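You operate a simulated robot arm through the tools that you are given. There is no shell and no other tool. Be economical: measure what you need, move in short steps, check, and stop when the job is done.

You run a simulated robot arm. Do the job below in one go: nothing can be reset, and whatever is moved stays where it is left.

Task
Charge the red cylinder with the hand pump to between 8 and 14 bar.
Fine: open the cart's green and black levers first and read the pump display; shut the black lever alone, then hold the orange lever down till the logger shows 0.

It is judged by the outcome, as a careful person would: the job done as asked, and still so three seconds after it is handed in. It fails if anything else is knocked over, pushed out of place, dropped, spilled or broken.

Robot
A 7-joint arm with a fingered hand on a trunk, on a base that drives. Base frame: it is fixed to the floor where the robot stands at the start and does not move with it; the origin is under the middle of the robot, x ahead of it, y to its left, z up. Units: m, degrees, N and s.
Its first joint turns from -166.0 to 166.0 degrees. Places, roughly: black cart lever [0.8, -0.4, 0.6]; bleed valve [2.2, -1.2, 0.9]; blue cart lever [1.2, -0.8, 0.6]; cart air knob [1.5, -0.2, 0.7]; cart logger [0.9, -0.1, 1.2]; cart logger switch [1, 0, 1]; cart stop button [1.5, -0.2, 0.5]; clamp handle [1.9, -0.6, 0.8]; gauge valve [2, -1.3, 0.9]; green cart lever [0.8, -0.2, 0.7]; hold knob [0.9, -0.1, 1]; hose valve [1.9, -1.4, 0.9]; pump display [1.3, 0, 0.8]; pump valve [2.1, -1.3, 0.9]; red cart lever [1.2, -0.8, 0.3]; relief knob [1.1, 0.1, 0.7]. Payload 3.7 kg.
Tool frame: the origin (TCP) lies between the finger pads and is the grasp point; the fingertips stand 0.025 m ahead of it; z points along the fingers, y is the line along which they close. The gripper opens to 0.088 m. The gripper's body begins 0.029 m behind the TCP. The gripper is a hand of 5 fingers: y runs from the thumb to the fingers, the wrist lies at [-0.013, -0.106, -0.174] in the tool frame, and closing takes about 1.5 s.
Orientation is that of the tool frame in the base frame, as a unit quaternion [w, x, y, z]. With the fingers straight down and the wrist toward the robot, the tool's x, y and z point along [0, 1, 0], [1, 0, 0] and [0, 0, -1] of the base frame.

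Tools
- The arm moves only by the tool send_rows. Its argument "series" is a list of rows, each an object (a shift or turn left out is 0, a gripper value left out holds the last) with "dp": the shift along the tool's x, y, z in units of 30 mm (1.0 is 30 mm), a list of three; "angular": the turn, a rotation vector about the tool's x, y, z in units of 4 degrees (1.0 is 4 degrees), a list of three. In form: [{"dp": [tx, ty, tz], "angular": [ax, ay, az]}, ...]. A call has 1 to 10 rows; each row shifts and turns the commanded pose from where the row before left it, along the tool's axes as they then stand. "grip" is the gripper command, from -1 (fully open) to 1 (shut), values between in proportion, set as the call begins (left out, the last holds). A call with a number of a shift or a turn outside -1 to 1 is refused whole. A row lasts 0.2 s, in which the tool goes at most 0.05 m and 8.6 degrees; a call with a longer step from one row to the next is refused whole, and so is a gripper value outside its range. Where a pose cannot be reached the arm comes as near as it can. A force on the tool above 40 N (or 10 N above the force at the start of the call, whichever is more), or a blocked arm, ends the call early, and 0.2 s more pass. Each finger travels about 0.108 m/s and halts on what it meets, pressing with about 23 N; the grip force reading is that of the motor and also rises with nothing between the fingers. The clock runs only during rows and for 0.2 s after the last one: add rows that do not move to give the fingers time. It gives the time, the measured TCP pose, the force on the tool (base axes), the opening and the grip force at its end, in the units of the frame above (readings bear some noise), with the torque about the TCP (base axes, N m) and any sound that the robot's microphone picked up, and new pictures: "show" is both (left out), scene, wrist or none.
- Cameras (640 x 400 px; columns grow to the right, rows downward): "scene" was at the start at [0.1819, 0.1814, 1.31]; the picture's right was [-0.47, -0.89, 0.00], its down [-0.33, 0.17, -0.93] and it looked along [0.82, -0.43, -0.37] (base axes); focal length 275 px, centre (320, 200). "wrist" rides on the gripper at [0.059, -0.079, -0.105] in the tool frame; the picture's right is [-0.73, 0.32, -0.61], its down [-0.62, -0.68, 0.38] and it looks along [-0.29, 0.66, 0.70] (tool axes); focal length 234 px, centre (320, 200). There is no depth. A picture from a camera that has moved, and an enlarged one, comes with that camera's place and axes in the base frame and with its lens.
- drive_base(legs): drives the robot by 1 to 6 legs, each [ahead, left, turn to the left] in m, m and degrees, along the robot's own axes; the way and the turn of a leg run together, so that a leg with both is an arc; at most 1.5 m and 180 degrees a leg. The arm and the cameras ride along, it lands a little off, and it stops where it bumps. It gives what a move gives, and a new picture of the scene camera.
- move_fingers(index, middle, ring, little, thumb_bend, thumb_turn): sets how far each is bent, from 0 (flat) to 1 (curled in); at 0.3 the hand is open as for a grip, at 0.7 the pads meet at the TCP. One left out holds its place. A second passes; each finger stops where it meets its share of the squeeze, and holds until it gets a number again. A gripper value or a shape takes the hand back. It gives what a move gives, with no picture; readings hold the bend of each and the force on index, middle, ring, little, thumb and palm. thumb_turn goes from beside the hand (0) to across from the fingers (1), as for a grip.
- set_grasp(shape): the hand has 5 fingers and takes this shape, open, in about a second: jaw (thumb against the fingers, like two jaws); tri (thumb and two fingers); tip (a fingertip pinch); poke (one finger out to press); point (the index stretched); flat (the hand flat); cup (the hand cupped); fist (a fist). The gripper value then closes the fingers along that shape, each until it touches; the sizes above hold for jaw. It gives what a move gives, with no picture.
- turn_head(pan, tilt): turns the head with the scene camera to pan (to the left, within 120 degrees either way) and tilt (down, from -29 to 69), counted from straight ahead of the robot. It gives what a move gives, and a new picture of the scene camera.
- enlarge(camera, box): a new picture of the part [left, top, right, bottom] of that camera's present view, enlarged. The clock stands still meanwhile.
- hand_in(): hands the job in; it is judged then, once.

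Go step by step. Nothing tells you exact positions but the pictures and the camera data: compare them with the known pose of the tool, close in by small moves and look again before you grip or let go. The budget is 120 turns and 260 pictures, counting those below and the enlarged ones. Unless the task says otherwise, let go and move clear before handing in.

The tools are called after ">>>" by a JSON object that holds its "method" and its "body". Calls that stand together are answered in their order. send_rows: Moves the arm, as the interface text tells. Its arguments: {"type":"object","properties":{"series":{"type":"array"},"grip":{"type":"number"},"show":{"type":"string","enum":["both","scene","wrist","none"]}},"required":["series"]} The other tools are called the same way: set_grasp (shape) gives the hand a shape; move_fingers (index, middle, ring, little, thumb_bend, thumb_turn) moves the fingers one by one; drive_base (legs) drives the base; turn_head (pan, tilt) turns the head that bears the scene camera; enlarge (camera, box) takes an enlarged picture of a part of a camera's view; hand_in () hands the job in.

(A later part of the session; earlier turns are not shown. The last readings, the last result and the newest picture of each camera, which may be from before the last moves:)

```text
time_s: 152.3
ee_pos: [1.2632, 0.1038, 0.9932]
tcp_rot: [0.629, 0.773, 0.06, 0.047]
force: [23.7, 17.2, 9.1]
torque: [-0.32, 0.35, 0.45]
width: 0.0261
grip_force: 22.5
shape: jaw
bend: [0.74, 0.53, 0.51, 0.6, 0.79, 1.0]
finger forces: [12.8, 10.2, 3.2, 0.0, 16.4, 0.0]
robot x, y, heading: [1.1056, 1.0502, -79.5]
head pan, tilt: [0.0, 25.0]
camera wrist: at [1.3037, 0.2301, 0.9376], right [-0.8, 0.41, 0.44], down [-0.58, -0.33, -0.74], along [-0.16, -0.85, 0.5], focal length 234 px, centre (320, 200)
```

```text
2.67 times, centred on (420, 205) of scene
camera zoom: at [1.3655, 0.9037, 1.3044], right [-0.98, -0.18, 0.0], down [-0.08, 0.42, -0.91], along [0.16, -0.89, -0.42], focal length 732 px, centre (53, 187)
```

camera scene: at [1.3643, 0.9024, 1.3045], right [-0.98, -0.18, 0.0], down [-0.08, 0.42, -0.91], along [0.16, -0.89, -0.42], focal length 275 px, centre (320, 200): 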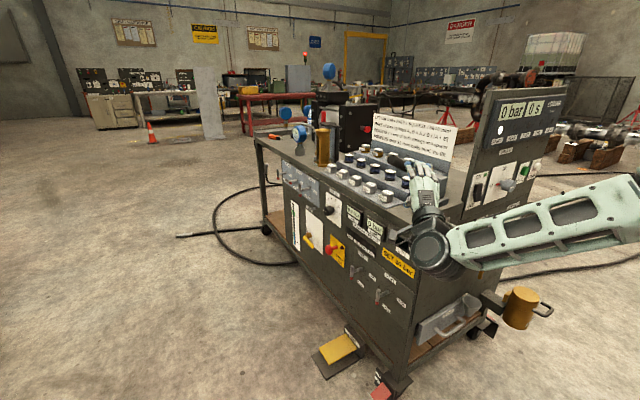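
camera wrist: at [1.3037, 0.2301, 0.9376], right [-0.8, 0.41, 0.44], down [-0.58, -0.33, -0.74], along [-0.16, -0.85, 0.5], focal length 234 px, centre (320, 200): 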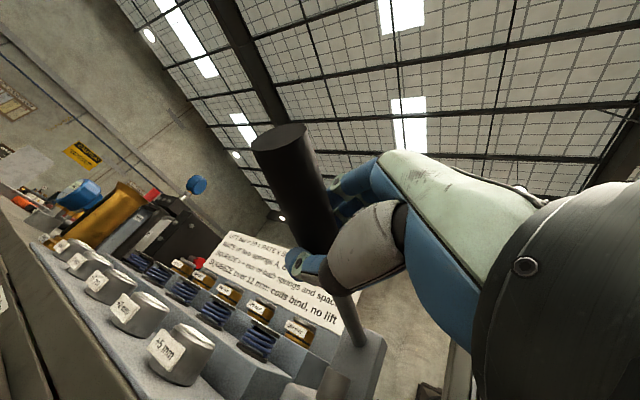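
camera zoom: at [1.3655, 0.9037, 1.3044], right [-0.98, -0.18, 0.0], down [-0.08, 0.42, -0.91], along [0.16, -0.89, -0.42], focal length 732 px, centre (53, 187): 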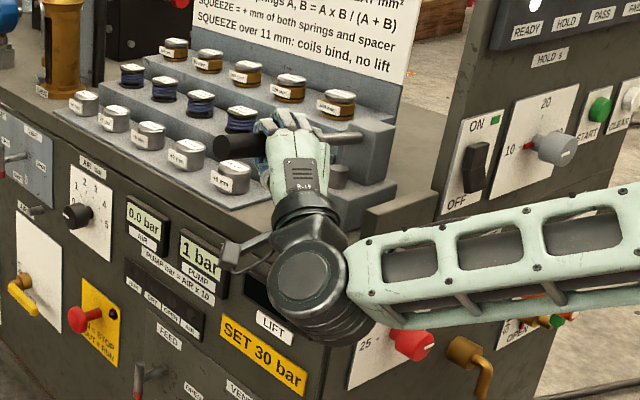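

The PUMP display rose to 1 bar: the pump works. I stroke up and down, following the handle's arc, and read again.

>>> {"method": "send_rows", "body": {"series": [{"dp": [0, 0.8, -0.1]}, {"dp": [-0.1, 0.8, -0.1]}, {"dp": [-0.2, 0.8, -0.05]}, {"dp": [0, 0.2, 0]}, {"dp": [0.2, -0.8, 0.05]}, {"dp": [0.15, -0.8, 0.1]}, {"dp": [0.1, -0.8, 0.1]}, {"dp": [0, -0.6, 0.1]}], "grip": 0.6, "show": "none"}}

>>> {"method": "enlarge", "body": {"camera": "scene", "box": [320, 130, 520, 280]}}

```text
time_s: 154.1
ee_pos: [1.2624, 0.1005, 0.9796]
tcp_rot: [0.628, 0.774, 0.06, 0.046]
force: [27.8, 6.5, 7.1]
torque: [-0.35, 0.32, 0.47]
width: 0.0243
grip_force: 23.2
shape: jaw
bend: [0.74, 0.53, 0.51, 0.6, 0.79, 0.98]
finger forces: [11.2, 10.3, 2.7, 0.0, 16.3, 0.0]
robot x, y, heading: [1.1056, 1.0529, -79.7]
head pan, tilt: [0.0, 25.0]
```

```text
2.67 times, centred on (420, 205) of scene
camera zoom: at [1.3657, 0.9031, 1.3043], right [-0.98, -0.18, 0.0], down [-0.08, 0.42, -0.91], along [0.16, -0.89, -0.42], focal length 732 px, centre (53, 187)
```

zoom: 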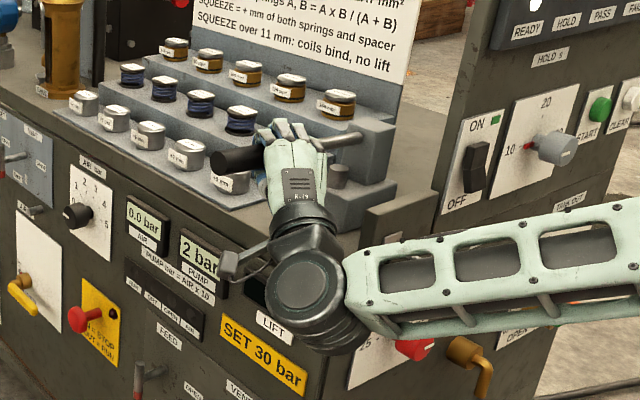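

Now 2 bar, about 1 bar per stroke. I continue with faster strokes.

>>> {"method": "send_rows", "body": {"series": [{"dp": [0.2, 0.97, -0.15]}, {"dp": [-0.1, 0.97, -0.1]}, {"dp": [-0.25, 0.97, -0.05]}, {"dp": [0.25, -0.97, 0.05]}, {"dp": [0.15, -0.97, 0.1]}, {"dp": [0.1, -0.97, 0.15]}, {"dp": [0, 0.97, -0.15]}, {"dp": [-0.1, 0.97, -0.1]}, {"dp": [-0.25, 0.97, -0.05]}], "show": "none"}}

>>> {"method": "send_rows", "body": {"series": [{"dp": [0.25, -0.97, 0.05]}, {"dp": [0.15, -0.97, 0.1]}, {"dp": [0.1, -0.97, 0.15]}, {"dp": [0, 0.97, -0.15]}, {"dp": [-0.1, 0.97, -0.1]}, {"dp": [-0.25, 0.97, -0.05]}, {"dp": [0.25, -0.97, 0.05]}, {"dp": [0.15, -0.97, 0.1]}, {"dp": [0.1, -0.97, 0.15]}], "show": "none"}}

>>> {"method": "enlarge", "body": {"camera": "scene", "box": [320, 130, 520, 280]}}

```text
time_s: 156.1
ee_pos: [1.2633, 0.0922, 1.0628]
tcp_rot: [0.625, 0.777, 0.059, 0.046]
force: [2.2, -10.2, -31.2]
torque: [0.08, 0.03, 0.02]
width: 0.0238
grip_force: 23.1
shape: jaw
bend: [0.75, 0.74, 0.72, 0.59, 0.72, 1.0]
finger forces: [2.9, 0.0, 0.0, 0.0, 26.2, 0.1]
robot x, y, heading: [1.1117, 1.0484, -79.6]
head pan, tilt: [0.0, 25.0]
```

```text
time_s: 158.1
ee_pos: [1.2858, 0.1018, 0.9819]
tcp_rot: [0.628, 0.774, 0.058, 0.045]
force: [11.1, -0.7, 5.0]
torque: [-0.2, 0.34, 0.01]
width: 0.0194
grip_force: 22.3
shape: jaw
bend: [0.75, 0.6, 0.5, 0.48, 0.82, 1.0]
finger forces: [4.8, 3.1, 3.6, 3.3, 9.1, 0.0]
robot x, y, heading: [1.1078, 1.0486, -79.4]
head pan, tilt: [0.0, 25.0]
```

```text
2.67 times, centred on (420, 205) of scene
camera zoom: at [1.3648, 0.9027, 1.3044], right [-0.98, -0.18, 0.0], down [-0.08, 0.42, -0.91], along [0.16, -0.89, -0.42], focal length 732 px, centre (53, 187)
```

zoom: 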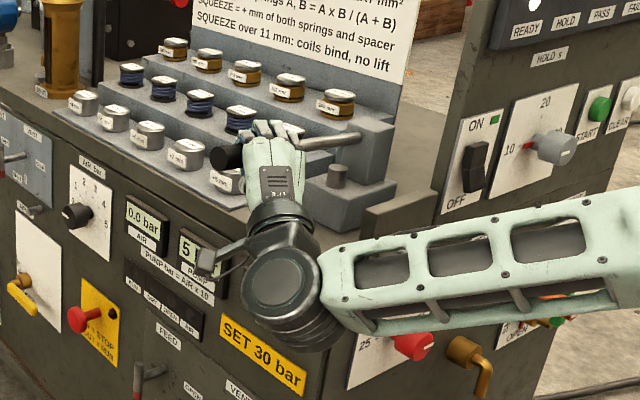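

5 bar now; the hand drifted outward along the grip, so I correct that while pumping on.

>>> {"method": "send_rows", "body": {"series": [{"dp": [-0.15, 0.97, -0.1]}, {"dp": [-0.35, 0.97, -0.05]}, {"dp": [-0.4, 0.97, 0]}, {"dp": [0.15, -0.97, 0.05]}, {"dp": [0.15, -0.97, 0.1]}, {"dp": [0.05, -0.97, 0.1]}, {"dp": [-0.05, 0.97, -0.1]}, {"dp": [-0.15, 0.97, -0.1]}, {"dp": [-0.2, 0.97, -0.05]}], "show": "none"}}

>>> {"method": "send_rows", "body": {"series": [{"dp": [0.2, -0.97, 0.05]}, {"dp": [0.15, -0.97, 0.1]}, {"dp": [0.05, -0.97, 0.1]}, {"dp": [-0.05, 0.97, -0.1]}, {"dp": [-0.15, 0.97, -0.1]}, {"dp": [-0.2, 0.97, -0.05]}, {"dp": [0.2, -0.97, 0.05]}, {"dp": [0.15, -0.97, 0.1]}, {"dp": [0.05, -0.97, 0.1]}], "show": "none"}}

>>> {"method": "enlarge", "body": {"camera": "scene", "box": [320, 130, 520, 280]}}

```text
time_s: 158.7
ee_pos: [1.2717, 0.0951, 1.0335]
tcp_rot: [0.626, 0.776, 0.058, 0.045]
force: [14.9, -23.5, -1.8]
torque: [0.41, 0.07, 0.09]
width: 0.0194
grip_force: 22.6
shape: jaw
bend: [0.75, 0.61, 0.57, 0.71, 0.83, 0.99]
finger forces: [14.7, 5.9, 2.8, 0.0, 12.9, 0.0]
robot x, y, heading: [1.1082, 1.0517, -79.9]
head pan, tilt: [0.0, 25.0]
stopped in row 3: the force on the tool passed its limit (the readings are from after the stop); the commanded pose is now the measured one
```

```text
time_s: 159.5
ee_pos: [1.282, 0.1064, 0.9591]
tcp_rot: [0.627, 0.775, 0.06, 0.046]
force: [15.8, -23.6, 5.7]
torque: [-0.27, 0.35, 0.05]
width: 0.0187
grip_force: 23.2
shape: jaw
bend: [0.75, 0.56, 0.42, 0.46, 0.8, 1.0]
finger forces: [11.2, 7.3, 3.2, 3.8, 15.8, 0.0]
robot x, y, heading: [1.1058, 1.0514, -79.9]
head pan, tilt: [0.0, 25.0]
stopped in row 3: the force on the tool passed its limit (the readings are from after the stop); the commanded pose is now the measured one
```

```text
2.67 times, centred on (420, 205) of scene
camera zoom: at [1.3655, 0.9011, 1.3043], right [-0.98, -0.18, 0.0], down [-0.08, 0.42, -0.91], along [0.16, -0.89, -0.42], focal length 732 px, centre (53, 187)
```

zoom: 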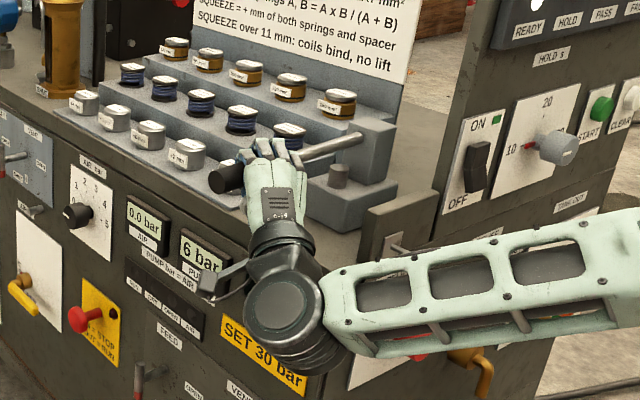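

6 bar. I loosen the squeeze a bit so the grip only cages the handle, lift it, and keep the strokes a little higher.

>>> {"method": "send_rows", "body": {"series": [{"dp": [0, 0, 0]}, {"dp": [0, 0.9, -0.25]}, {"dp": [-0.1, 0.9, -0.2]}, {"dp": [-0.2, 0.9, -0.15]}, {"dp": [-0.3, 0.6, -0.1]}], "grip": 0.35, "show": "wrist"}}

>>> {"method": "enlarge", "body": {"camera": "scene", "box": [320, 130, 520, 280]}}

```text
time_s: 160.7
ee_pos: [1.2641, 0.1042, 1.0596]
tcp_rot: [0.627, 0.776, 0.059, 0.046]
force: [0.0, 0.7, -1.9]
torque: [0.0, 0.0, 0.02]
width: 0.0298
grip_force: 0.0
shape: jaw
bend: [0.74, 0.52, 0.49, 0.46, 0.72, 1.0]
finger forces: [0.1, 0.1, 0.0, 0.0, 1.6, 0.0]
robot x, y, heading: [1.106, 1.0494, -79.7]
head pan, tilt: [0.0, 25.0]
camera wrist: at [1.3042, 0.2312, 1.0046], right [-0.8, 0.41, 0.44], down [-0.58, -0.32, -0.74], along [-0.16, -0.85, 0.5], focal length 234 px, centre (320, 200)
```

wrist: 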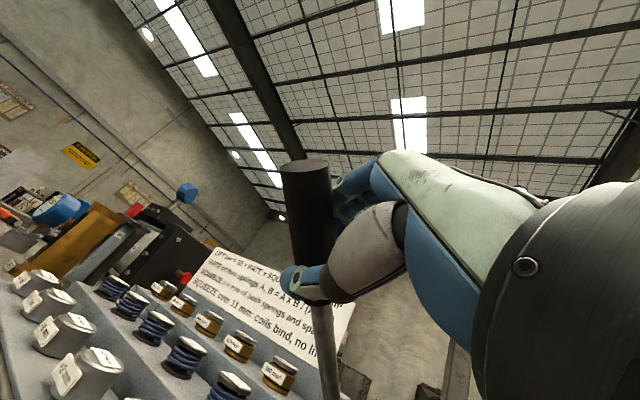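

```text
2.67 times, centred on (420, 205) of scene
camera zoom: at [1.3648, 0.9021, 1.3044], right [-0.98, -0.18, 0.0], down [-0.08, 0.42, -0.91], along [0.16, -0.89, -0.42], focal length 732 px, centre (53, 187)
```

zoom: 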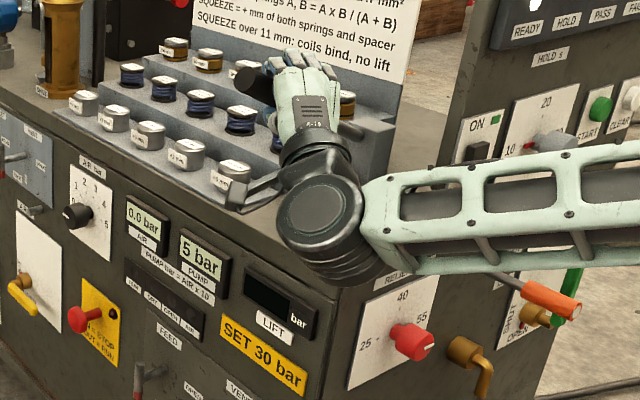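

Forces are near zero now; 5 bar at rest. I continue the strokes with the loose cage.

>>> {"method": "send_rows", "body": {"series": [{"dp": [0.15, -0.97, 0.1]}, {"dp": [0.1, -0.97, 0.15]}, {"dp": [0.05, -0.97, 0.2]}, {"dp": [-0.05, 0.97, -0.2]}, {"dp": [-0.1, 0.97, -0.15]}, {"dp": [-0.15, 0.97, -0.1]}], "show": "none"}}

>>> {"method": "send_rows", "body": {"series": [{"dp": [0.15, -0.97, 0.1]}, {"dp": [0.1, -0.97, 0.15]}, {"dp": [0.05, -0.97, 0.2]}, {"dp": [-0.05, 0.97, -0.2]}, {"dp": [-0.1, 0.97, -0.15]}, {"dp": [-0.15, 0.97, -0.1]}], "show": "none"}}

>>> {"method": "enlarge", "body": {"camera": "scene", "box": [320, 130, 520, 280]}}

```text
time_s: 162.1
ee_pos: [1.2644, 0.1046, 1.0626]
tcp_rot: [0.627, 0.775, 0.059, 0.046]
force: [1.5, 0.8, -3.1]
torque: [0.08, -0.05, 0.02]
width: 0.0303
grip_force: 0.0
shape: jaw
bend: [0.74, 0.52, 0.49, 0.46, 0.71, 1.0]
finger forces: [0.0, 0.0, 0.0, 0.0, 2.9, 0.0]
robot x, y, heading: [1.1105, 1.0532, -79.7]
head pan, tilt: [0.0, 25.0]
```

```text
time_s: 163.5
ee_pos: [1.2649, 0.1019, 1.0602]
tcp_rot: [0.627, 0.775, 0.059, 0.046]
force: [0.0, 1.0, -1.2]
torque: [0.08, -0.03, 0.01]
width: 0.0298
grip_force: 0.1
shape: jaw
bend: [0.74, 0.52, 0.49, 0.46, 0.72, 1.0]
finger forces: [0.0, 0.0, 0.1, 0.0, 1.9, 0.0]
robot x, y, heading: [1.1077, 1.0488, -79.7]
head pan, tilt: [0.0, 25.0]
```

```text
2.67 times, centred on (420, 205) of scene
camera zoom: at [1.3648, 0.902, 1.3044], right [-0.98, -0.18, 0.0], down [-0.08, 0.42, -0.91], along [0.16, -0.89, -0.42], focal length 732 px, centre (53, 187)
```

zoom: 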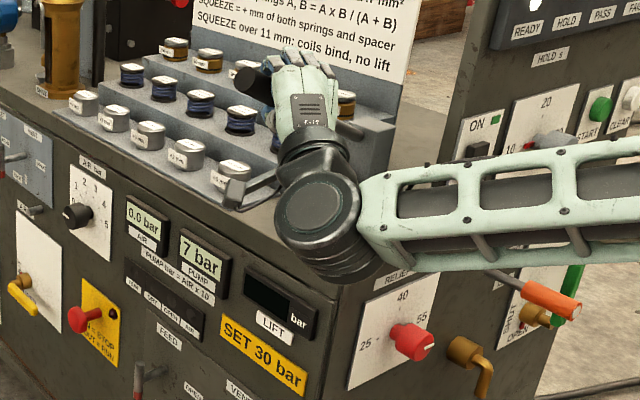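

7 bar. Four more strokes to about 11.

>>> {"method": "send_rows", "body": {"series": [{"dp": [0.15, -0.97, 0.1]}, {"dp": [0.1, -0.97, 0.15]}, {"dp": [0.05, -0.97, 0.2]}, {"dp": [-0.05, 0.97, -0.2]}, {"dp": [-0.1, 0.97, -0.15]}, {"dp": [-0.15, 0.97, -0.1]}], "show": "none"}}

>>> {"method": "send_rows", "body": {"series": [{"dp": [0.15, -0.97, 0.1]}, {"dp": [0.1, -0.97, 0.15]}, {"dp": [0.05, -0.97, 0.2]}, {"dp": [-0.05, 0.97, -0.2]}, {"dp": [-0.1, 0.97, -0.15]}, {"dp": [-0.15, 0.97, -0.1]}], "show": "none"}}

>>> {"method": "send_rows", "body": {"series": [{"dp": [0.15, -0.97, 0.1]}, {"dp": [0.1, -0.97, 0.15]}, {"dp": [0.05, -0.97, 0.2]}, {"dp": [-0.05, 0.97, -0.2]}, {"dp": [-0.1, 0.97, -0.15]}, {"dp": [-0.15, 0.97, -0.1]}], "show": "none"}}

>>> {"method": "enlarge", "body": {"camera": "scene", "box": [320, 130, 520, 280]}}

```text
time_s: 164.9
ee_pos: [1.2615, 0.1042, 1.0595]
tcp_rot: [0.627, 0.776, 0.059, 0.046]
force: [1.6, 0.8, -1.9]
torque: [0.06, -0.01, -0.01]
width: 0.0299
grip_force: 0.0
shape: jaw
bend: [0.74, 0.52, 0.49, 0.46, 0.72, 1.0]
finger forces: [0.0, 0.1, 0.0, 0.1, 2.2, 0.0]
robot x, y, heading: [1.1122, 1.0507, -79.8]
head pan, tilt: [0.0, 25.0]
```

```text
time_s: 166.3
ee_pos: [1.2627, 0.106, 1.0604]
tcp_rot: [0.627, 0.775, 0.06, 0.047]
force: [1.3, 0.0, -2.4]
torque: [0.03, -0.02, 0.0]
width: 0.0298
grip_force: 0.0
shape: jaw
bend: [0.74, 0.52, 0.49, 0.46, 0.72, 1.0]
finger forces: [0.0, 0.0, 0.1, 0.0, 1.6, 0.0]
robot x, y, heading: [1.1092, 1.046, -79.8]
head pan, tilt: [0.0, 25.0]
```

```text
time_s: 167.7
ee_pos: [1.2663, 0.1051, 1.0613]
tcp_rot: [0.627, 0.775, 0.06, 0.047]
force: [0.1, 1.2, -1.4]
torque: [0.07, -0.02, 0.01]
width: 0.0299
grip_force: 0.1
shape: jaw
bend: [0.74, 0.52, 0.49, 0.46, 0.72, 1.0]
finger forces: [0.1, 0.0, 0.0, 0.0, 1.9, 0.0]
robot x, y, heading: [1.1079, 1.0485, -80.0]
head pan, tilt: [0.0, 25.0]
```

```text
2.67 times, centred on (420, 205) of scene
camera zoom: at [1.3648, 0.902, 1.3044], right [-0.98, -0.18, 0.0], down [-0.08, 0.42, -0.91], along [0.16, -0.89, -0.42], focal length 732 px, centre (53, 187)
```

zoom: 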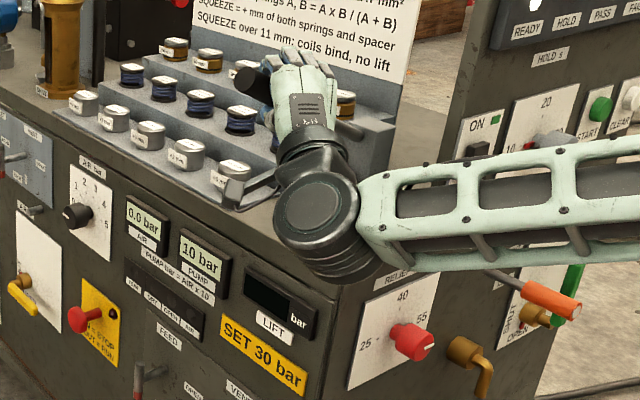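

10 bar. One more stroke, then hold still to check it stays.

>>> {"method": "send_rows", "body": {"series": [{"dp": [0.15, -0.97, 0.1]}, {"dp": [0.1, -0.97, 0.15]}, {"dp": [0.05, -0.97, 0.2]}, {"dp": [-0.05, 0.97, -0.2]}, {"dp": [-0.1, 0.97, -0.15]}, {"dp": [-0.15, 0.97, -0.1]}], "show": "none"}}

>>> {"method": "send_rows", "body": {"series": [{"dp": [0, 0, 0]}, {"dp": [0, 0, 0]}, {"dp": [0, 0, 0]}, {"dp": [0, 0, 0]}, {"dp": [0, 0, 0]}, {"dp": [0, 0, 0]}, {"dp": [0, 0, 0]}, {"dp": [0, 0, 0]}, {"dp": [0, 0, 0]}, {"dp": [0, 0, 0]}], "grip": -1, "show": "none"}}

>>> {"method": "enlarge", "body": {"camera": "scene", "box": [320, 130, 520, 280]}}

```text
time_s: 169.1
ee_pos: [1.2626, 0.1045, 1.0605]
tcp_rot: [0.627, 0.775, 0.059, 0.046]
force: [0.2, 1.3, -2.1]
torque: [0.06, -0.03, -0.01]
width: 0.0302
grip_force: 0.1
shape: jaw
bend: [0.74, 0.52, 0.49, 0.46, 0.72, 1.0]
finger forces: [0.1, 0.0, 0.0, 0.0, 2.8, 0.0]
robot x, y, heading: [1.1118, 1.0478, -79.6]
head pan, tilt: [0.0, 25.0]
```

```text
time_s: 171.3
ee_pos: [1.2622, 0.104, 1.0625]
tcp_rot: [0.627, 0.775, 0.058, 0.045]
force: [0.1, -0.2, -0.1]
torque: [-0.04, -0.04, 0.0]
width: 0.0878
grip_force: 0.1
shape: jaw
bend: [0.3, 0.3, 0.3, 0.3, 0.3, 0.98]
finger forces: [0.0, 0.0, 0.1, 0.0, 0.1, 0.1]
robot x, y, heading: [1.1101, 1.0507, -79.7]
head pan, tilt: [0.0, 25.0]
```

```text
2.67 times, centred on (420, 205) of scene
camera zoom: at [1.3648, 0.902, 1.3045], right [-0.98, -0.18, 0.0], down [-0.08, 0.42, -0.91], along [0.16, -0.89, -0.42], focal length 732 px, centre (53, 187)
```

zoom: 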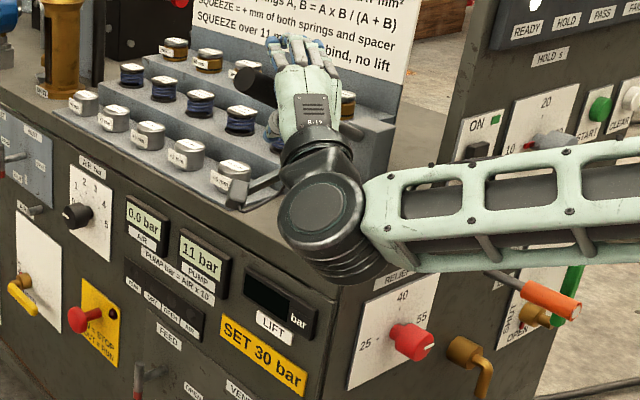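

11 bar, handle free. I back the hand off and check for a leak.

>>> {"method": "send_rows", "body": {"series": [{"dp": [0.1, -0.2, -1]}, {"dp": [0.1, -0.2, -1]}, {"dp": [0.1, -0.2, -1]}, {"dp": [0, -0.2, -1]}, {"dp": [0, -0.2, -1]}, {"dp": [0, 0, 0]}, {"dp": [0, 0, 0]}, {"dp": [0, 0, 0]}, {"dp": [0, 0, 0]}, {"dp": [0, 0, 0]}], "show": "none"}}

>>> {"method": "set_grasp", "body": {"shape": "poke"}}

>>> {"method": "enlarge", "body": {"camera": "scene", "box": [320, 130, 520, 280]}}

```text
time_s: 173.5
ee_pos: [1.2472, 0.2571, 1.0629]
tcp_rot: [0.628, 0.775, 0.058, 0.046]
force: [0.3, -0.4, 0.9]
torque: [0.06, 0.0, 0.0]
width: 0.0876
grip_force: 0.1
shape: jaw
bend: [0.3, 0.3, 0.3, 0.3, 0.3, 0.98]
finger forces: [0.0, 0.0, 0.0, 0.0, 0.1, 0.0]
robot x, y, heading: [1.1093, 1.0509, -79.5]
head pan, tilt: [0.0, 25.0]
```

```text
time_s: 174.4
ee_pos: [1.2483, 0.2577, 1.064]
tcp_rot: [0.628, 0.775, 0.059, 0.046]
force: [0.1, 0.1, 0.6]
torque: [-0.03, 0.01, -0.01]
width: 0.0001
grip_force: 0.0
shape: poke
bend: [0.7, 0.7, 0.99, 0.99, 1.0, 1.0]
finger forces: [0.0, 0.0, 0.1, 0.1, 0.0, 0.1]
robot x, y, heading: [1.1114, 1.0534, -79.6]
head pan, tilt: [0.0, 25.0]
```

```text
2.67 times, centred on (420, 205) of scene
camera zoom: at [1.3648, 0.902, 1.3045], right [-0.98, -0.18, 0.0], down [-0.08, 0.42, -0.91], along [0.16, -0.89, -0.42], focal length 732 px, centre (53, 187)
```

zoom: 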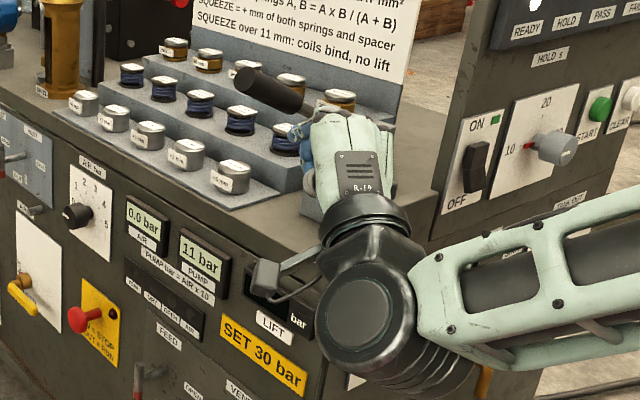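

It holds at 11 bar. I drive back the same way to the black lever.

>>> {"method": "drive_base", "body": {"legs": [[0, 0, 119.5], [-1.25, 0, 0], [-1.25, 0, 0], [0, -0.65, -10], [0.35, 0, 0]]}}

```text
time_s: 196.5
ee_pos: [0.494, -0.464, 1.0622]
tcp_rot: [0.329, 0.405, 0.664, 0.536]
force: [-0.7, 0.4, 0.5]
torque: [-0.01, 0.01, -0.03]
width: 0.0002
grip_force: 0.1
shape: poke
bend: [0.7, 0.7, 0.99, 0.99, 1.0, 1.0]
finger forces: [0.0, 0.1, 0.0, 0.0, 0.0, 0.0]
robot x, y, heading: [-0.2158, -0.8485, 28.9]
head pan, tilt: [0.0, 25.0]
camera scene: at [-0.1547, -0.5579, 1.3045], right [0.48, -0.88, 0.0], down [-0.37, -0.2, -0.91], along [0.79, 0.44, -0.42], focal length 275 px, centre (320, 200)
```

scene: 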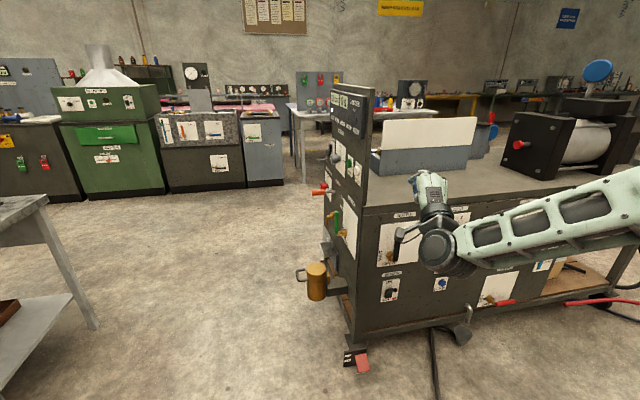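

I edge forward and lower the hand in front of and left of the raised black handle.

>>> {"method": "drive_base", "body": {"legs": [[0.13, -0.03, 1]]}}

>>> {"method": "send_rows", "body": {"series": [{"dp": [0, -0.98, 0.2]}, {"dp": [0, -0.98, 0.2]}, {"dp": [0, -0.98, 0.2]}, {"dp": [0, -0.98, 0.2]}, {"dp": [0, -0.98, 0.2]}, {"dp": [0, -0.98, 0.2]}, {"dp": [0, -0.98, 0.2]}, {"dp": [0, -0.98, 0.2]}, {"dp": [0, -0.98, 0.2]}, {"dp": [0, -0.98, 0.2]}], "show": "both"}}

>>> {"method": "enlarge", "body": {"camera": "scene", "box": [320, 170, 500, 320]}}

```text
time_s: 197.8
ee_pos: [0.6149, -0.4132, 1.064]
tcp_rot: [0.324, 0.399, 0.667, 0.539]
force: [0.5, 1.0, 0.0]
torque: [0.04, 0.01, -0.01]
width: 0.0
grip_force: 0.0
shape: poke
bend: [0.7, 0.7, 0.99, 0.99, 1.0, 1.0]
finger forces: [0.0, 0.0, 0.1, 0.0, 0.0, 0.0]
robot x, y, heading: [-0.0875, -0.8099, 30.3]
head pan, tilt: [0.0, 25.0]
camera scene: at [-0.0327, -0.5191, 1.3045], right [0.5, -0.87, 0.0], down [-0.37, -0.21, -0.91], along [0.79, 0.45, -0.42], focal length 275 px, centre (320, 200)
```

scene: 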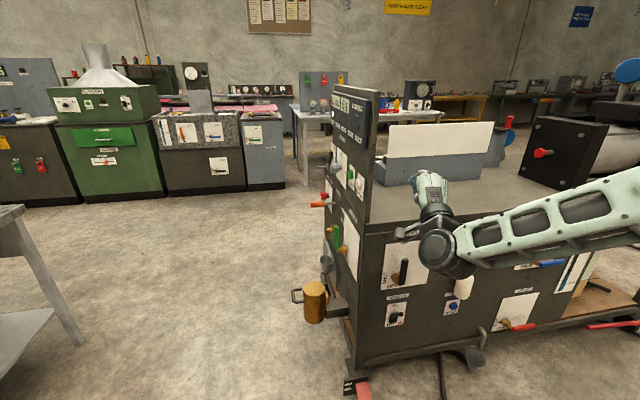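

```text
time_s: 200.0
ee_pos: [0.6109, -0.4119, 0.7641]
tcp_rot: [0.324, 0.398, 0.667, 0.54]
force: [-0.5, -0.4, 0.1]
torque: [0.0, 0.02, -0.01]
width: 0.0
grip_force: 0.0
shape: poke
bend: [0.7, 0.7, 0.99, 0.99, 1.0, 1.0]
finger forces: [0.1, 0.1, 0.1, 0.1, 0.1, 0.0]
robot x, y, heading: [-0.0875, -0.8066, 30.2]
head pan, tilt: [0.0, 25.0]
camera scene: at [-0.0327, -0.5191, 1.3044], right [0.5, -0.87, 0.0], down [-0.37, -0.21, -0.91], along [0.79, 0.45, -0.42], focal length 275 px, centre (320, 200)
camera wrist: at [0.4792, -0.4173, 0.7084], right [-0.12, -0.89, 0.44], down [0.5, -0.44, -0.74], along [0.86, 0.13, 0.5], focal length 234 px, centre (320, 200)
```

scene: 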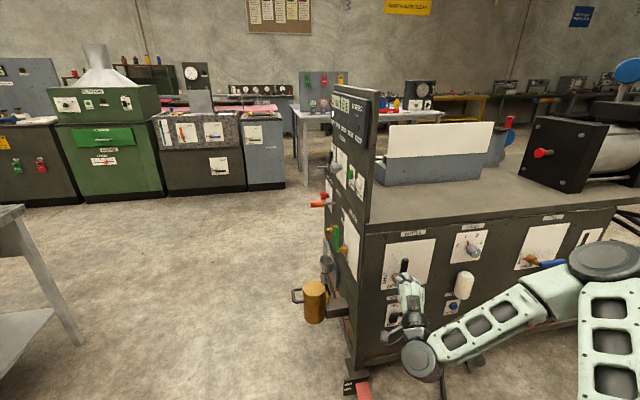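
wrist: 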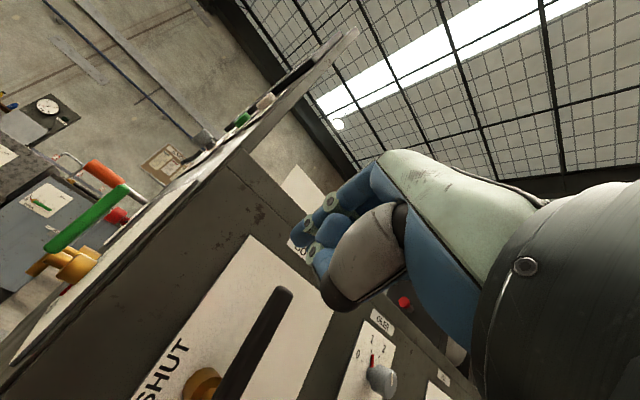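

```text
2.67 times, centred on (410, 245) of scene
camera zoom: at [-0.0327, -0.5191, 1.3044], right [0.5, -0.87, 0.0], down [-0.37, -0.21, -0.91], along [0.79, 0.45, -0.42], focal length 732 px, centre (80, 80)
```

zoom: 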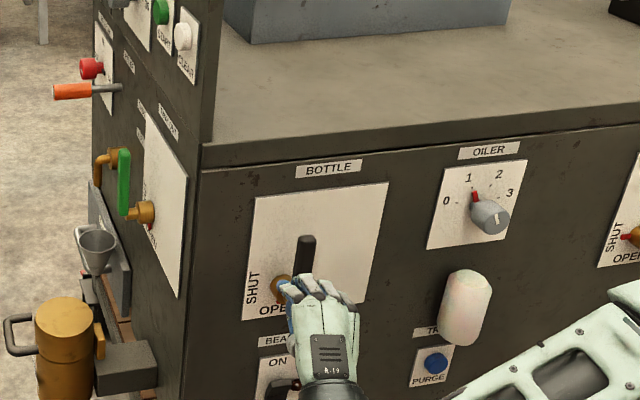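

The curled fingers sit to the right of the pointing ones, so I go in well to the left of the raised handle and then look.

>>> {"method": "send_rows", "body": {"series": [{"dp": [0.5, -0.2, 0.3]}, {"dp": [0, -0.25, 0.9]}, {"dp": [0, -0.25, 0.9]}, {"dp": [0, -0.2, 0.9]}], "show": "wrist"}}

>>> {"method": "enlarge", "body": {"camera": "scene", "box": [320, 170, 500, 320]}}

```text
time_s: 201.0
ee_pos: [0.6762, -0.3635, 0.7182]
tcp_rot: [0.323, 0.398, 0.668, 0.54]
force: [-0.5, 0.1, 0.3]
torque: [-0.03, 0.01, 0.0]
width: 0.0
grip_force: 0.0
shape: poke
bend: [0.7, 0.7, 0.99, 0.99, 1.0, 1.0]
finger forces: [0.0, 0.1, 0.0, 0.0, 0.1, 0.1]
robot x, y, heading: [-0.0826, -0.8134, 29.8]
head pan, tilt: [0.0, 25.0]
camera wrist: at [0.5442, -0.3684, 0.6626], right [-0.12, -0.89, 0.44], down [0.5, -0.44, -0.74], along [0.86, 0.13, 0.5], focal length 234 px, centre (320, 200)
```

wrist: 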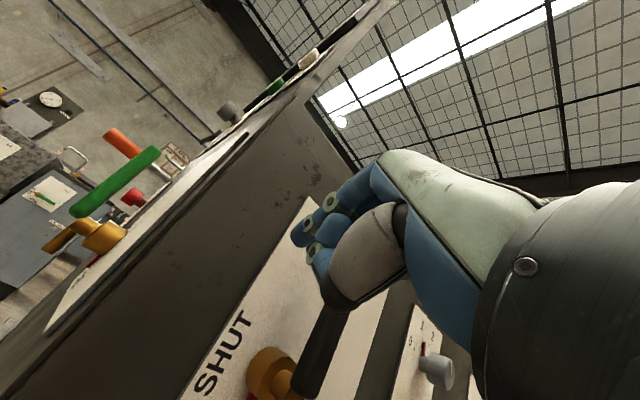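

```text
2.67 times, centred on (410, 245) of scene
camera zoom: at [-0.0327, -0.5191, 1.3044], right [0.5, -0.87, 0.0], down [-0.37, -0.21, -0.91], along [0.79, 0.45, -0.42], focal length 732 px, centre (80, 80)
```

zoom: 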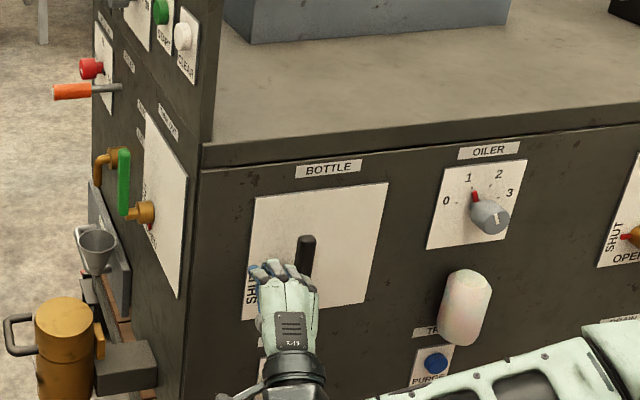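

I shift a bit more left and forward so the handle is to the right of the fingers.

>>> {"method": "send_rows", "body": {"series": [{"dp": [0.9, 0, -0.2]}, {"dp": [0.3, 0.1, 0.9]}], "show": "wrist"}}

>>> {"method": "enlarge", "body": {"camera": "scene", "box": [320, 170, 500, 320]}}

```text
time_s: 201.6
ee_pos: [0.6756, -0.3223, 0.7177]
tcp_rot: [0.322, 0.397, 0.668, 0.54]
force: [0.0, 0.1, -0.6]
torque: [0.0, -0.03, 0.02]
width: 0.0
grip_force: 0.0
shape: poke
bend: [0.7, 0.7, 0.99, 0.99, 1.0, 1.0]
finger forces: [0.0, 0.0, 0.0, 0.1, 0.1, 0.1]
robot x, y, heading: [-0.084, -0.8095, 30.0]
head pan, tilt: [0.0, 25.0]
camera wrist: at [0.5438, -0.3266, 0.6622], right [-0.12, -0.89, 0.44], down [0.5, -0.44, -0.74], along [0.86, 0.13, 0.5], focal length 234 px, centre (320, 200)
```

wrist: 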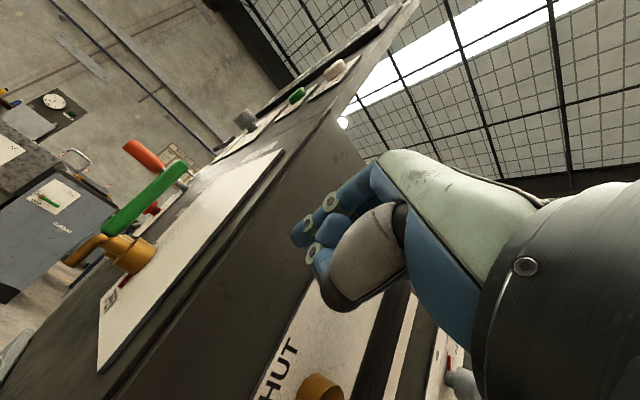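

```text
2.67 times, centred on (410, 245) of scene
camera zoom: at [-0.0325, -0.5192, 1.3044], right [0.5, -0.87, 0.0], down [-0.37, -0.21, -0.91], along [0.79, 0.45, -0.42], focal length 732 px, centre (80, 80)
```

zoom: 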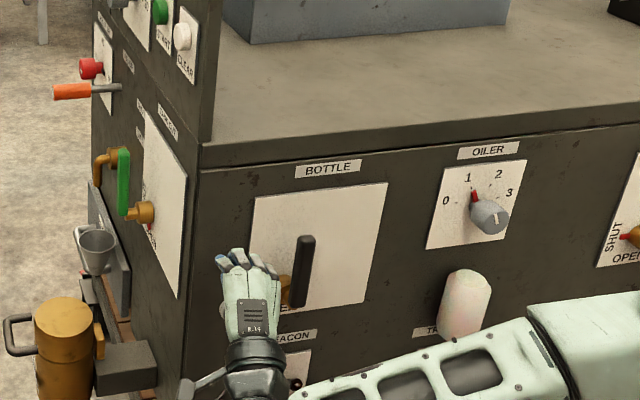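

Now the handle is right of the hand. I rise 2 cm and push to the right.

>>> {"method": "send_rows", "body": {"series": [{"dp": [0, 0.7, -0.1]}, {"dp": [-0.6, 0, 0.15]}, {"dp": [-0.6, 0, 0.15]}, {"dp": [-0.6, 0, 0.15]}], "show": "none"}}

>>> {"method": "enlarge", "body": {"camera": "scene", "box": [320, 170, 500, 320]}}

```text
time_s: 202.6
ee_pos: [0.7171, -0.3612, 0.7341]
tcp_rot: [0.323, 0.398, 0.668, 0.54]
force: [0.0, -0.4, 0.0]
torque: [-0.01, 0.01, 0.0]
width: 0.0001
grip_force: 0.0
shape: poke
bend: [0.7, 0.7, 0.99, 0.99, 1.0, 1.0]
finger forces: [0.0, 0.0, 0.0, 0.0, 0.1, 0.1]
robot x, y, heading: [-0.0877, -0.8088, 29.8]
head pan, tilt: [0.0, 25.0]
```

```text
2.67 times, centred on (410, 245) of scene
camera zoom: at [-0.0328, -0.519, 1.3044], right [0.5, -0.87, 0.0], down [-0.37, -0.21, -0.91], along [0.78, 0.45, -0.42], focal length 732 px, centre (80, 80)
```

zoom: 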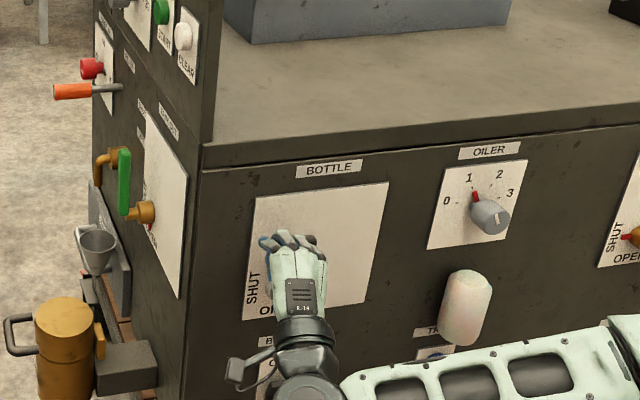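

No contact yet; I continue right.

>>> {"method": "send_rows", "body": {"series": [{"dp": [-0.6, 0, 0.15]}, {"dp": [-0.6, -0.1, 0.15]}], "show": "wrist"}}

>>> {"method": "enlarge", "body": {"camera": "scene", "box": [320, 170, 500, 320]}}

```text
time_s: 203.2
ee_pos: [0.7425, -0.388, 0.73]
tcp_rot: [0.324, 0.398, 0.667, 0.539]
force: [-0.1, 0.7, 0.4]
torque: [-0.02, -0.03, -0.03]
width: 0.0001
grip_force: 0.1
shape: poke
bend: [0.7, 0.7, 0.99, 0.99, 1.0, 1.0]
finger forces: [0.0, 0.7, 0.0, 0.1, 0.0, 0.1]
robot x, y, heading: [-0.0856, -0.8122, 30.3]
head pan, tilt: [0.0, 25.0]
camera wrist: at [0.6105, -0.3931, 0.6745], right [-0.12, -0.89, 0.44], down [0.5, -0.44, -0.74], along [0.86, 0.13, 0.5], focal length 234 px, centre (320, 200)
```

wrist: 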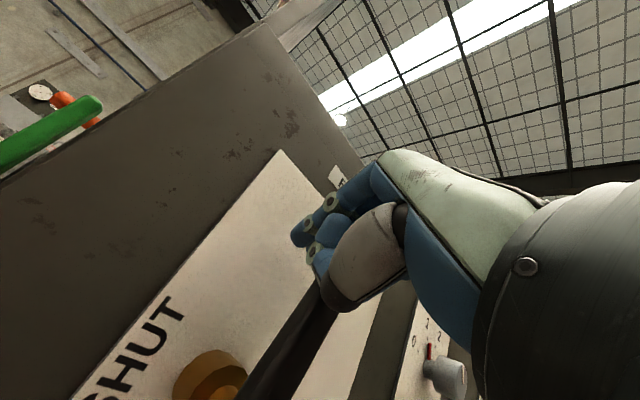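

```text
2.67 times, centred on (410, 245) of scene
camera zoom: at [-0.0328, -0.519, 1.3045], right [0.5, -0.87, 0.0], down [-0.37, -0.21, -0.91], along [0.78, 0.45, -0.42], focal length 732 px, centre (80, 80)
```

zoom: 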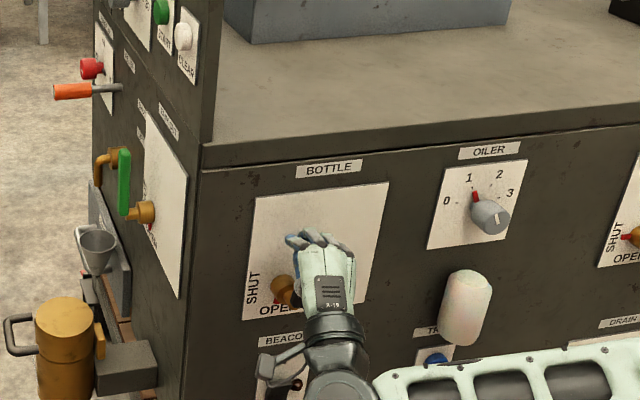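

The middle finger is pushing it now. I follow the arc right and down.

>>> {"method": "send_rows", "body": {"series": [{"dp": [-0.5, -0.03, 0.14]}, {"dp": [-0.45, -0.05, 0.14]}, {"dp": [-0.4, -0.18, 0.15]}, {"dp": [-0.4, -0.18, 0.15]}, {"dp": [-0.25, -0.3, 0.14]}, {"dp": [-0.25, -0.3, 0.14]}], "show": "wrist"}}

>>> {"method": "enlarge", "body": {"camera": "scene", "box": [320, 170, 500, 320]}}

```text
time_s: 204.6
ee_pos: [0.7914, -0.4397, 0.6956]
tcp_rot: [0.323, 0.398, 0.667, 0.54]
force: [-0.9, 0.4, 1.0]
torque: [-0.01, 0.02, 0.01]
width: 0.0
grip_force: 0.1
shape: poke
bend: [0.7, 0.7, 0.99, 0.99, 1.0, 1.0]
finger forces: [0.1, 0.0, 0.0, 0.1, 0.9, 0.0]
robot x, y, heading: [-0.0848, -0.8098, 30.0]
head pan, tilt: [0.0, 25.0]
camera wrist: at [0.6588, -0.444, 0.6404], right [-0.12, -0.89, 0.44], down [0.5, -0.44, -0.74], along [0.86, 0.13, 0.5], focal length 234 px, centre (320, 200)
```

wrist: 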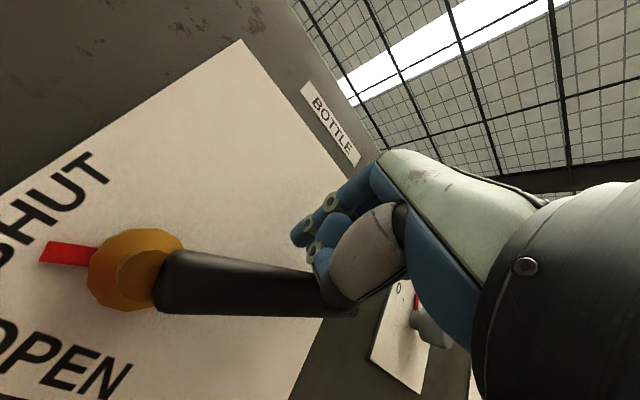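

```text
2.67 times, centred on (410, 245) of scene
camera zoom: at [-0.0327, -0.5191, 1.3045], right [0.5, -0.87, 0.0], down [-0.37, -0.21, -0.91], along [0.79, 0.45, -0.42], focal length 732 px, centre (80, 80)
```

zoom: 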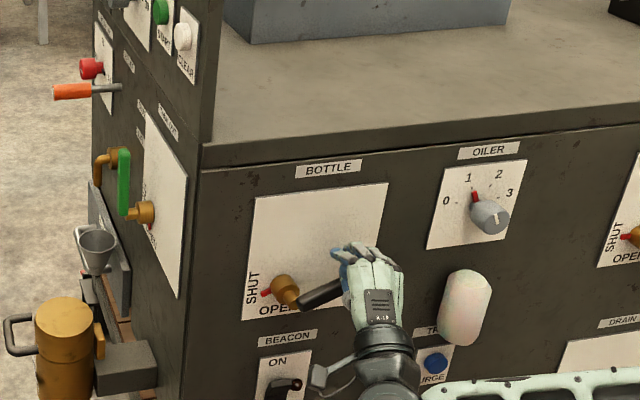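

Nearly down (about 20° left). I press straight down to the stop.

>>> {"method": "send_rows", "body": {"series": [{"dp": [0.05, -0.35, 0.07]}, {"dp": [0.05, -0.35, 0.07]}, {"dp": [0.05, -0.35, 0.07]}, {"dp": [0.05, -0.35, 0.07]}, {"dp": [0.05, -0.3, 0.07]}], "show": "wrist"}}

>>> {"method": "enlarge", "body": {"camera": "scene", "box": [320, 170, 500, 320]}}

```text
time_s: 205.6
ee_pos: [0.7868, -0.4365, 0.6614]
tcp_rot: [0.325, 0.396, 0.664, 0.545]
force: [-12.6, -9.9, 20.4]
torque: [-0.27, 0.43, 0.01]
width: 0.0
grip_force: 0.2
shape: poke
bend: [0.7, 0.7, 0.99, 0.99, 1.0, 1.0]
finger forces: [0.1, 0.0, 0.0, 0.1, 26.4, 0.0]
robot x, y, heading: [-0.0874, -0.8104, 30.0]
head pan, tilt: [0.0, 25.0]
stopped in row 4: the force on the tool passed its limit (the readings are from after the stop); the commanded pose is now the measured one
camera wrist: at [0.6553, -0.4405, 0.6048], right [-0.12, -0.89, 0.43], down [0.51, -0.43, -0.74], along [0.85, 0.13, 0.51], focal length 234 px, centre (320, 200)
```

wrist: 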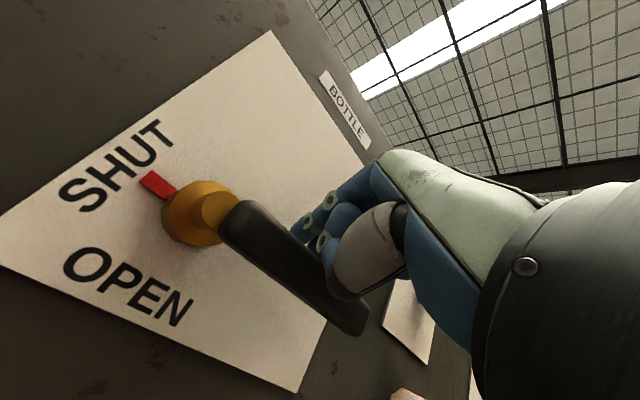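

```text
2.67 times, centred on (410, 245) of scene
camera zoom: at [-0.0341, -0.52, 1.3046], right [0.5, -0.87, 0.0], down [-0.37, -0.21, -0.91], along [0.79, 0.45, -0.42], focal length 732 px, centre (80, 80)
```

zoom: 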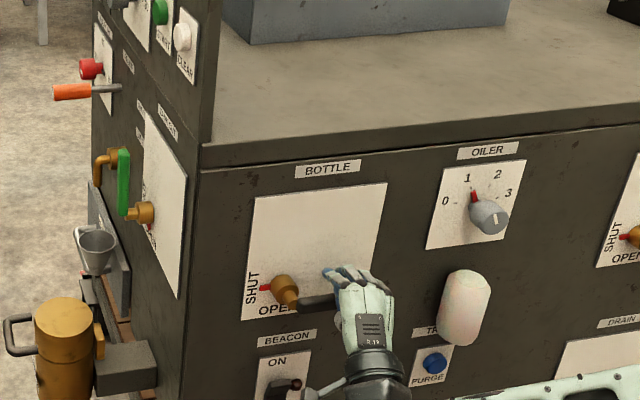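

Black is shut at its stop (pointer at SHUT). I back off, check the beacon, and rise; then I'll turn the fingers down for pressing the orange lever, whose end is near (0.88,0.045,0.78).

>>> {"method": "send_rows", "body": {"series": [{"dp": [0, 0.4, -0.3]}, {"dp": [0, 0.2, -1]}, {"dp": [0, 0.2, -1]}, {"dp": [0, 0.2, -1]}, {"dp": [0, 0.2, -1]}, {"dp": [0, 0.2, -1]}, {"dp": [0, 1, 0.2]}, {"dp": [0, 1, 0.2]}, {"dp": [0, 1, 0.2]}, {"dp": [0, 1, 0.2]}], "show": "none"}}

>>> {"method": "enlarge", "body": {"camera": "scene", "box": [320, 170, 500, 320]}}

>>> {"method": "send_rows", "body": {"series": [{"dp": [0, 1, 0.2], "angular": [1, 0, 0]}, {"dp": [0, 1, 0.1], "angular": [1, 0, 0]}, {"dp": [0, 1, 0], "angular": [1, 0, 0]}, {"dp": [0, 1, -0.1], "angular": [1, 0, 0]}, {"dp": [0, 0.9, -0.2], "angular": [1, 0, 0]}, {"dp": [0, 0.7, -0.2], "angular": [1, 0, 0]}, {"dp": [0, 0.5, -0.2], "angular": [1, 0, 0]}, {"dp": [0, 0.3, 0], "angular": [1, 0, 0]}, {"dp": [0, 0.3, 0], "angular": [1, 0, 0]}, {"dp": [0, 0, 0], "angular": [1, 0, 0]}], "show": "none"}}

>>> {"method": "send_rows", "body": {"series": [{"angular": [1, 0, 0]}, {"angular": [1, 0, 0]}, {"angular": [1, 0, 0]}, {"angular": [1, 0, 0]}, {"angular": [1, 0, 0]}, {"angular": [1, 0, 0]}, {"angular": [1, 0, 0]}, {"angular": [1, 0, 0]}, {"angular": [1, 0, 0]}, {"angular": [0.5, 0, 0]}], "show": "scene"}}

```text
time_s: 207.8
ee_pos: [0.7017, -0.4826, 0.8439]
tcp_rot: [0.324, 0.397, 0.666, 0.542]
force: [-0.4, 0.2, -0.6]
torque: [0.02, 0.02, 0.02]
width: 0.0
grip_force: 0.0
shape: poke
bend: [0.7, 0.7, 0.99, 0.99, 1.0, 1.0]
finger forces: [0.0, 0.1, 0.0, 0.0, 0.1, 0.0]
robot x, y, heading: [-0.0881, -0.8104, 30.1]
head pan, tilt: [0.0, 25.0]
```

```text
2.67 times, centred on (410, 245) of scene
camera zoom: at [-0.0329, -0.5194, 1.3045], right [0.5, -0.87, 0.0], down [-0.37, -0.21, -0.91], along [0.79, 0.45, -0.42], focal length 732 px, centre (80, 80)
```

zoom: 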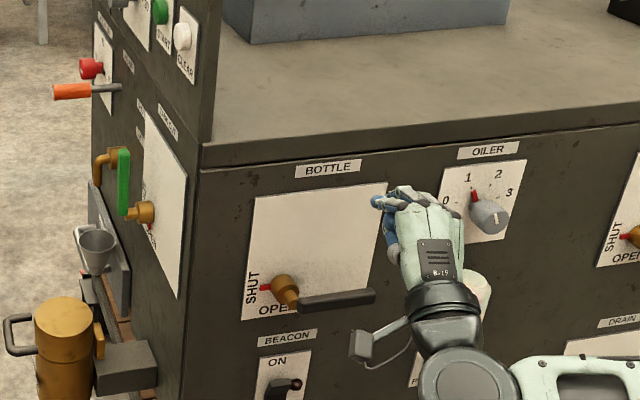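

```text
time_s: 210.0
ee_pos: [0.7625, -0.4495, 1.0334]
tcp_rot: [0.168, 0.484, 0.811, 0.283]
force: [0.7, -1.0, -0.9]
torque: [0.04, 0.0, 0.03]
width: 0.0
grip_force: 0.0
shape: poke
bend: [0.7, 0.7, 0.99, 0.99, 1.0, 1.0]
finger forces: [0.0, 0.1, 0.0, 0.0, 0.0, 0.0]
robot x, y, heading: [-0.0841, -0.811, 30.2]
head pan, tilt: [0.0, 25.0]
```

```text
time_s: 212.2
ee_pos: [0.77, -0.4561, 1.0361]
tcp_rot: [0.064, 0.53, 0.842, 0.081]
force: [-0.5, 1.0, 0.1]
torque: [0.01, 0.02, -0.02]
width: 0.0
grip_force: 0.1
shape: poke
bend: [0.7, 0.7, 0.99, 0.99, 1.0, 1.0]
finger forces: [0.1, 0.0, 0.0, 0.1, 0.0, 0.0]
out of reach, approached as far as the arm can: row 3, 4, 6
robot x, y, heading: [-0.0872, -0.8098, 29.8]
head pan, tilt: [0.0, 25.0]
camera scene: at [-0.033, -0.5193, 1.3044], right [0.5, -0.87, 0.0], down [-0.37, -0.21, -0.91], along [0.79, 0.45, -0.42], focal length 275 px, centre (320, 200)
```

scene: 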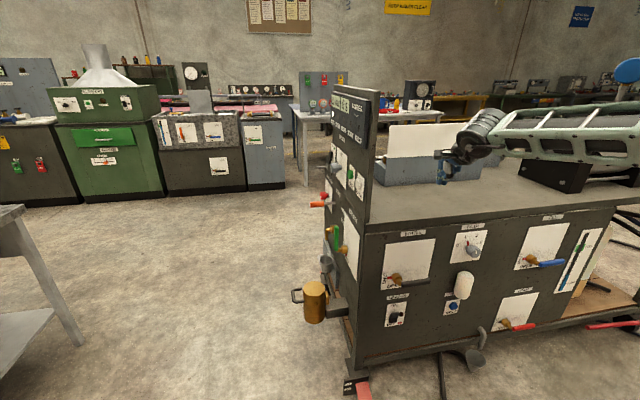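

Beacon untouched, black shut, green open. I drive round to the front for the orange lever.

>>> {"method": "drive_base", "body": {"legs": [[-0.5, 0, 0], [0, 0.9, 0], [0, 0, -45], [0.75, 0, 0], [0, 0.84, 0]]}}

```text
time_s: 227.7
ee_pos: [0.7169, -0.2883, 1.0355]
tcp_rot: [0.089, 0.804, 0.587, 0.049]
force: [-3.1, -4.2, 1.8]
torque: [0.24, -0.18, 0.03]
width: 0.0
grip_force: 0.1
shape: poke
bend: [0.7, 0.7, 0.99, 0.99, 1.0, 1.0]
finger forces: [0.0, 0.0, 0.1, 0.1, 0.0, 4.2]
robot x, y, heading: [-0.1531, 0.0371, -12.5]
head pan, tilt: [0.0, 25.0]
stopped in leg 5: the force on the tool passed its limit (the readings are from after the stop); the commanded pose is now the measured one
camera scene: at [0.0834, 0.2167, 1.3045], right [-0.21, -0.98, 0.0], down [-0.41, 0.09, -0.91], along [0.89, -0.19, -0.42], focal length 275 px, centre (320, 200)
```

scene: 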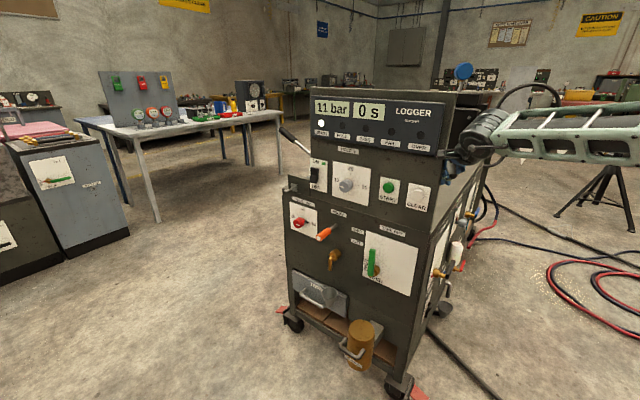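

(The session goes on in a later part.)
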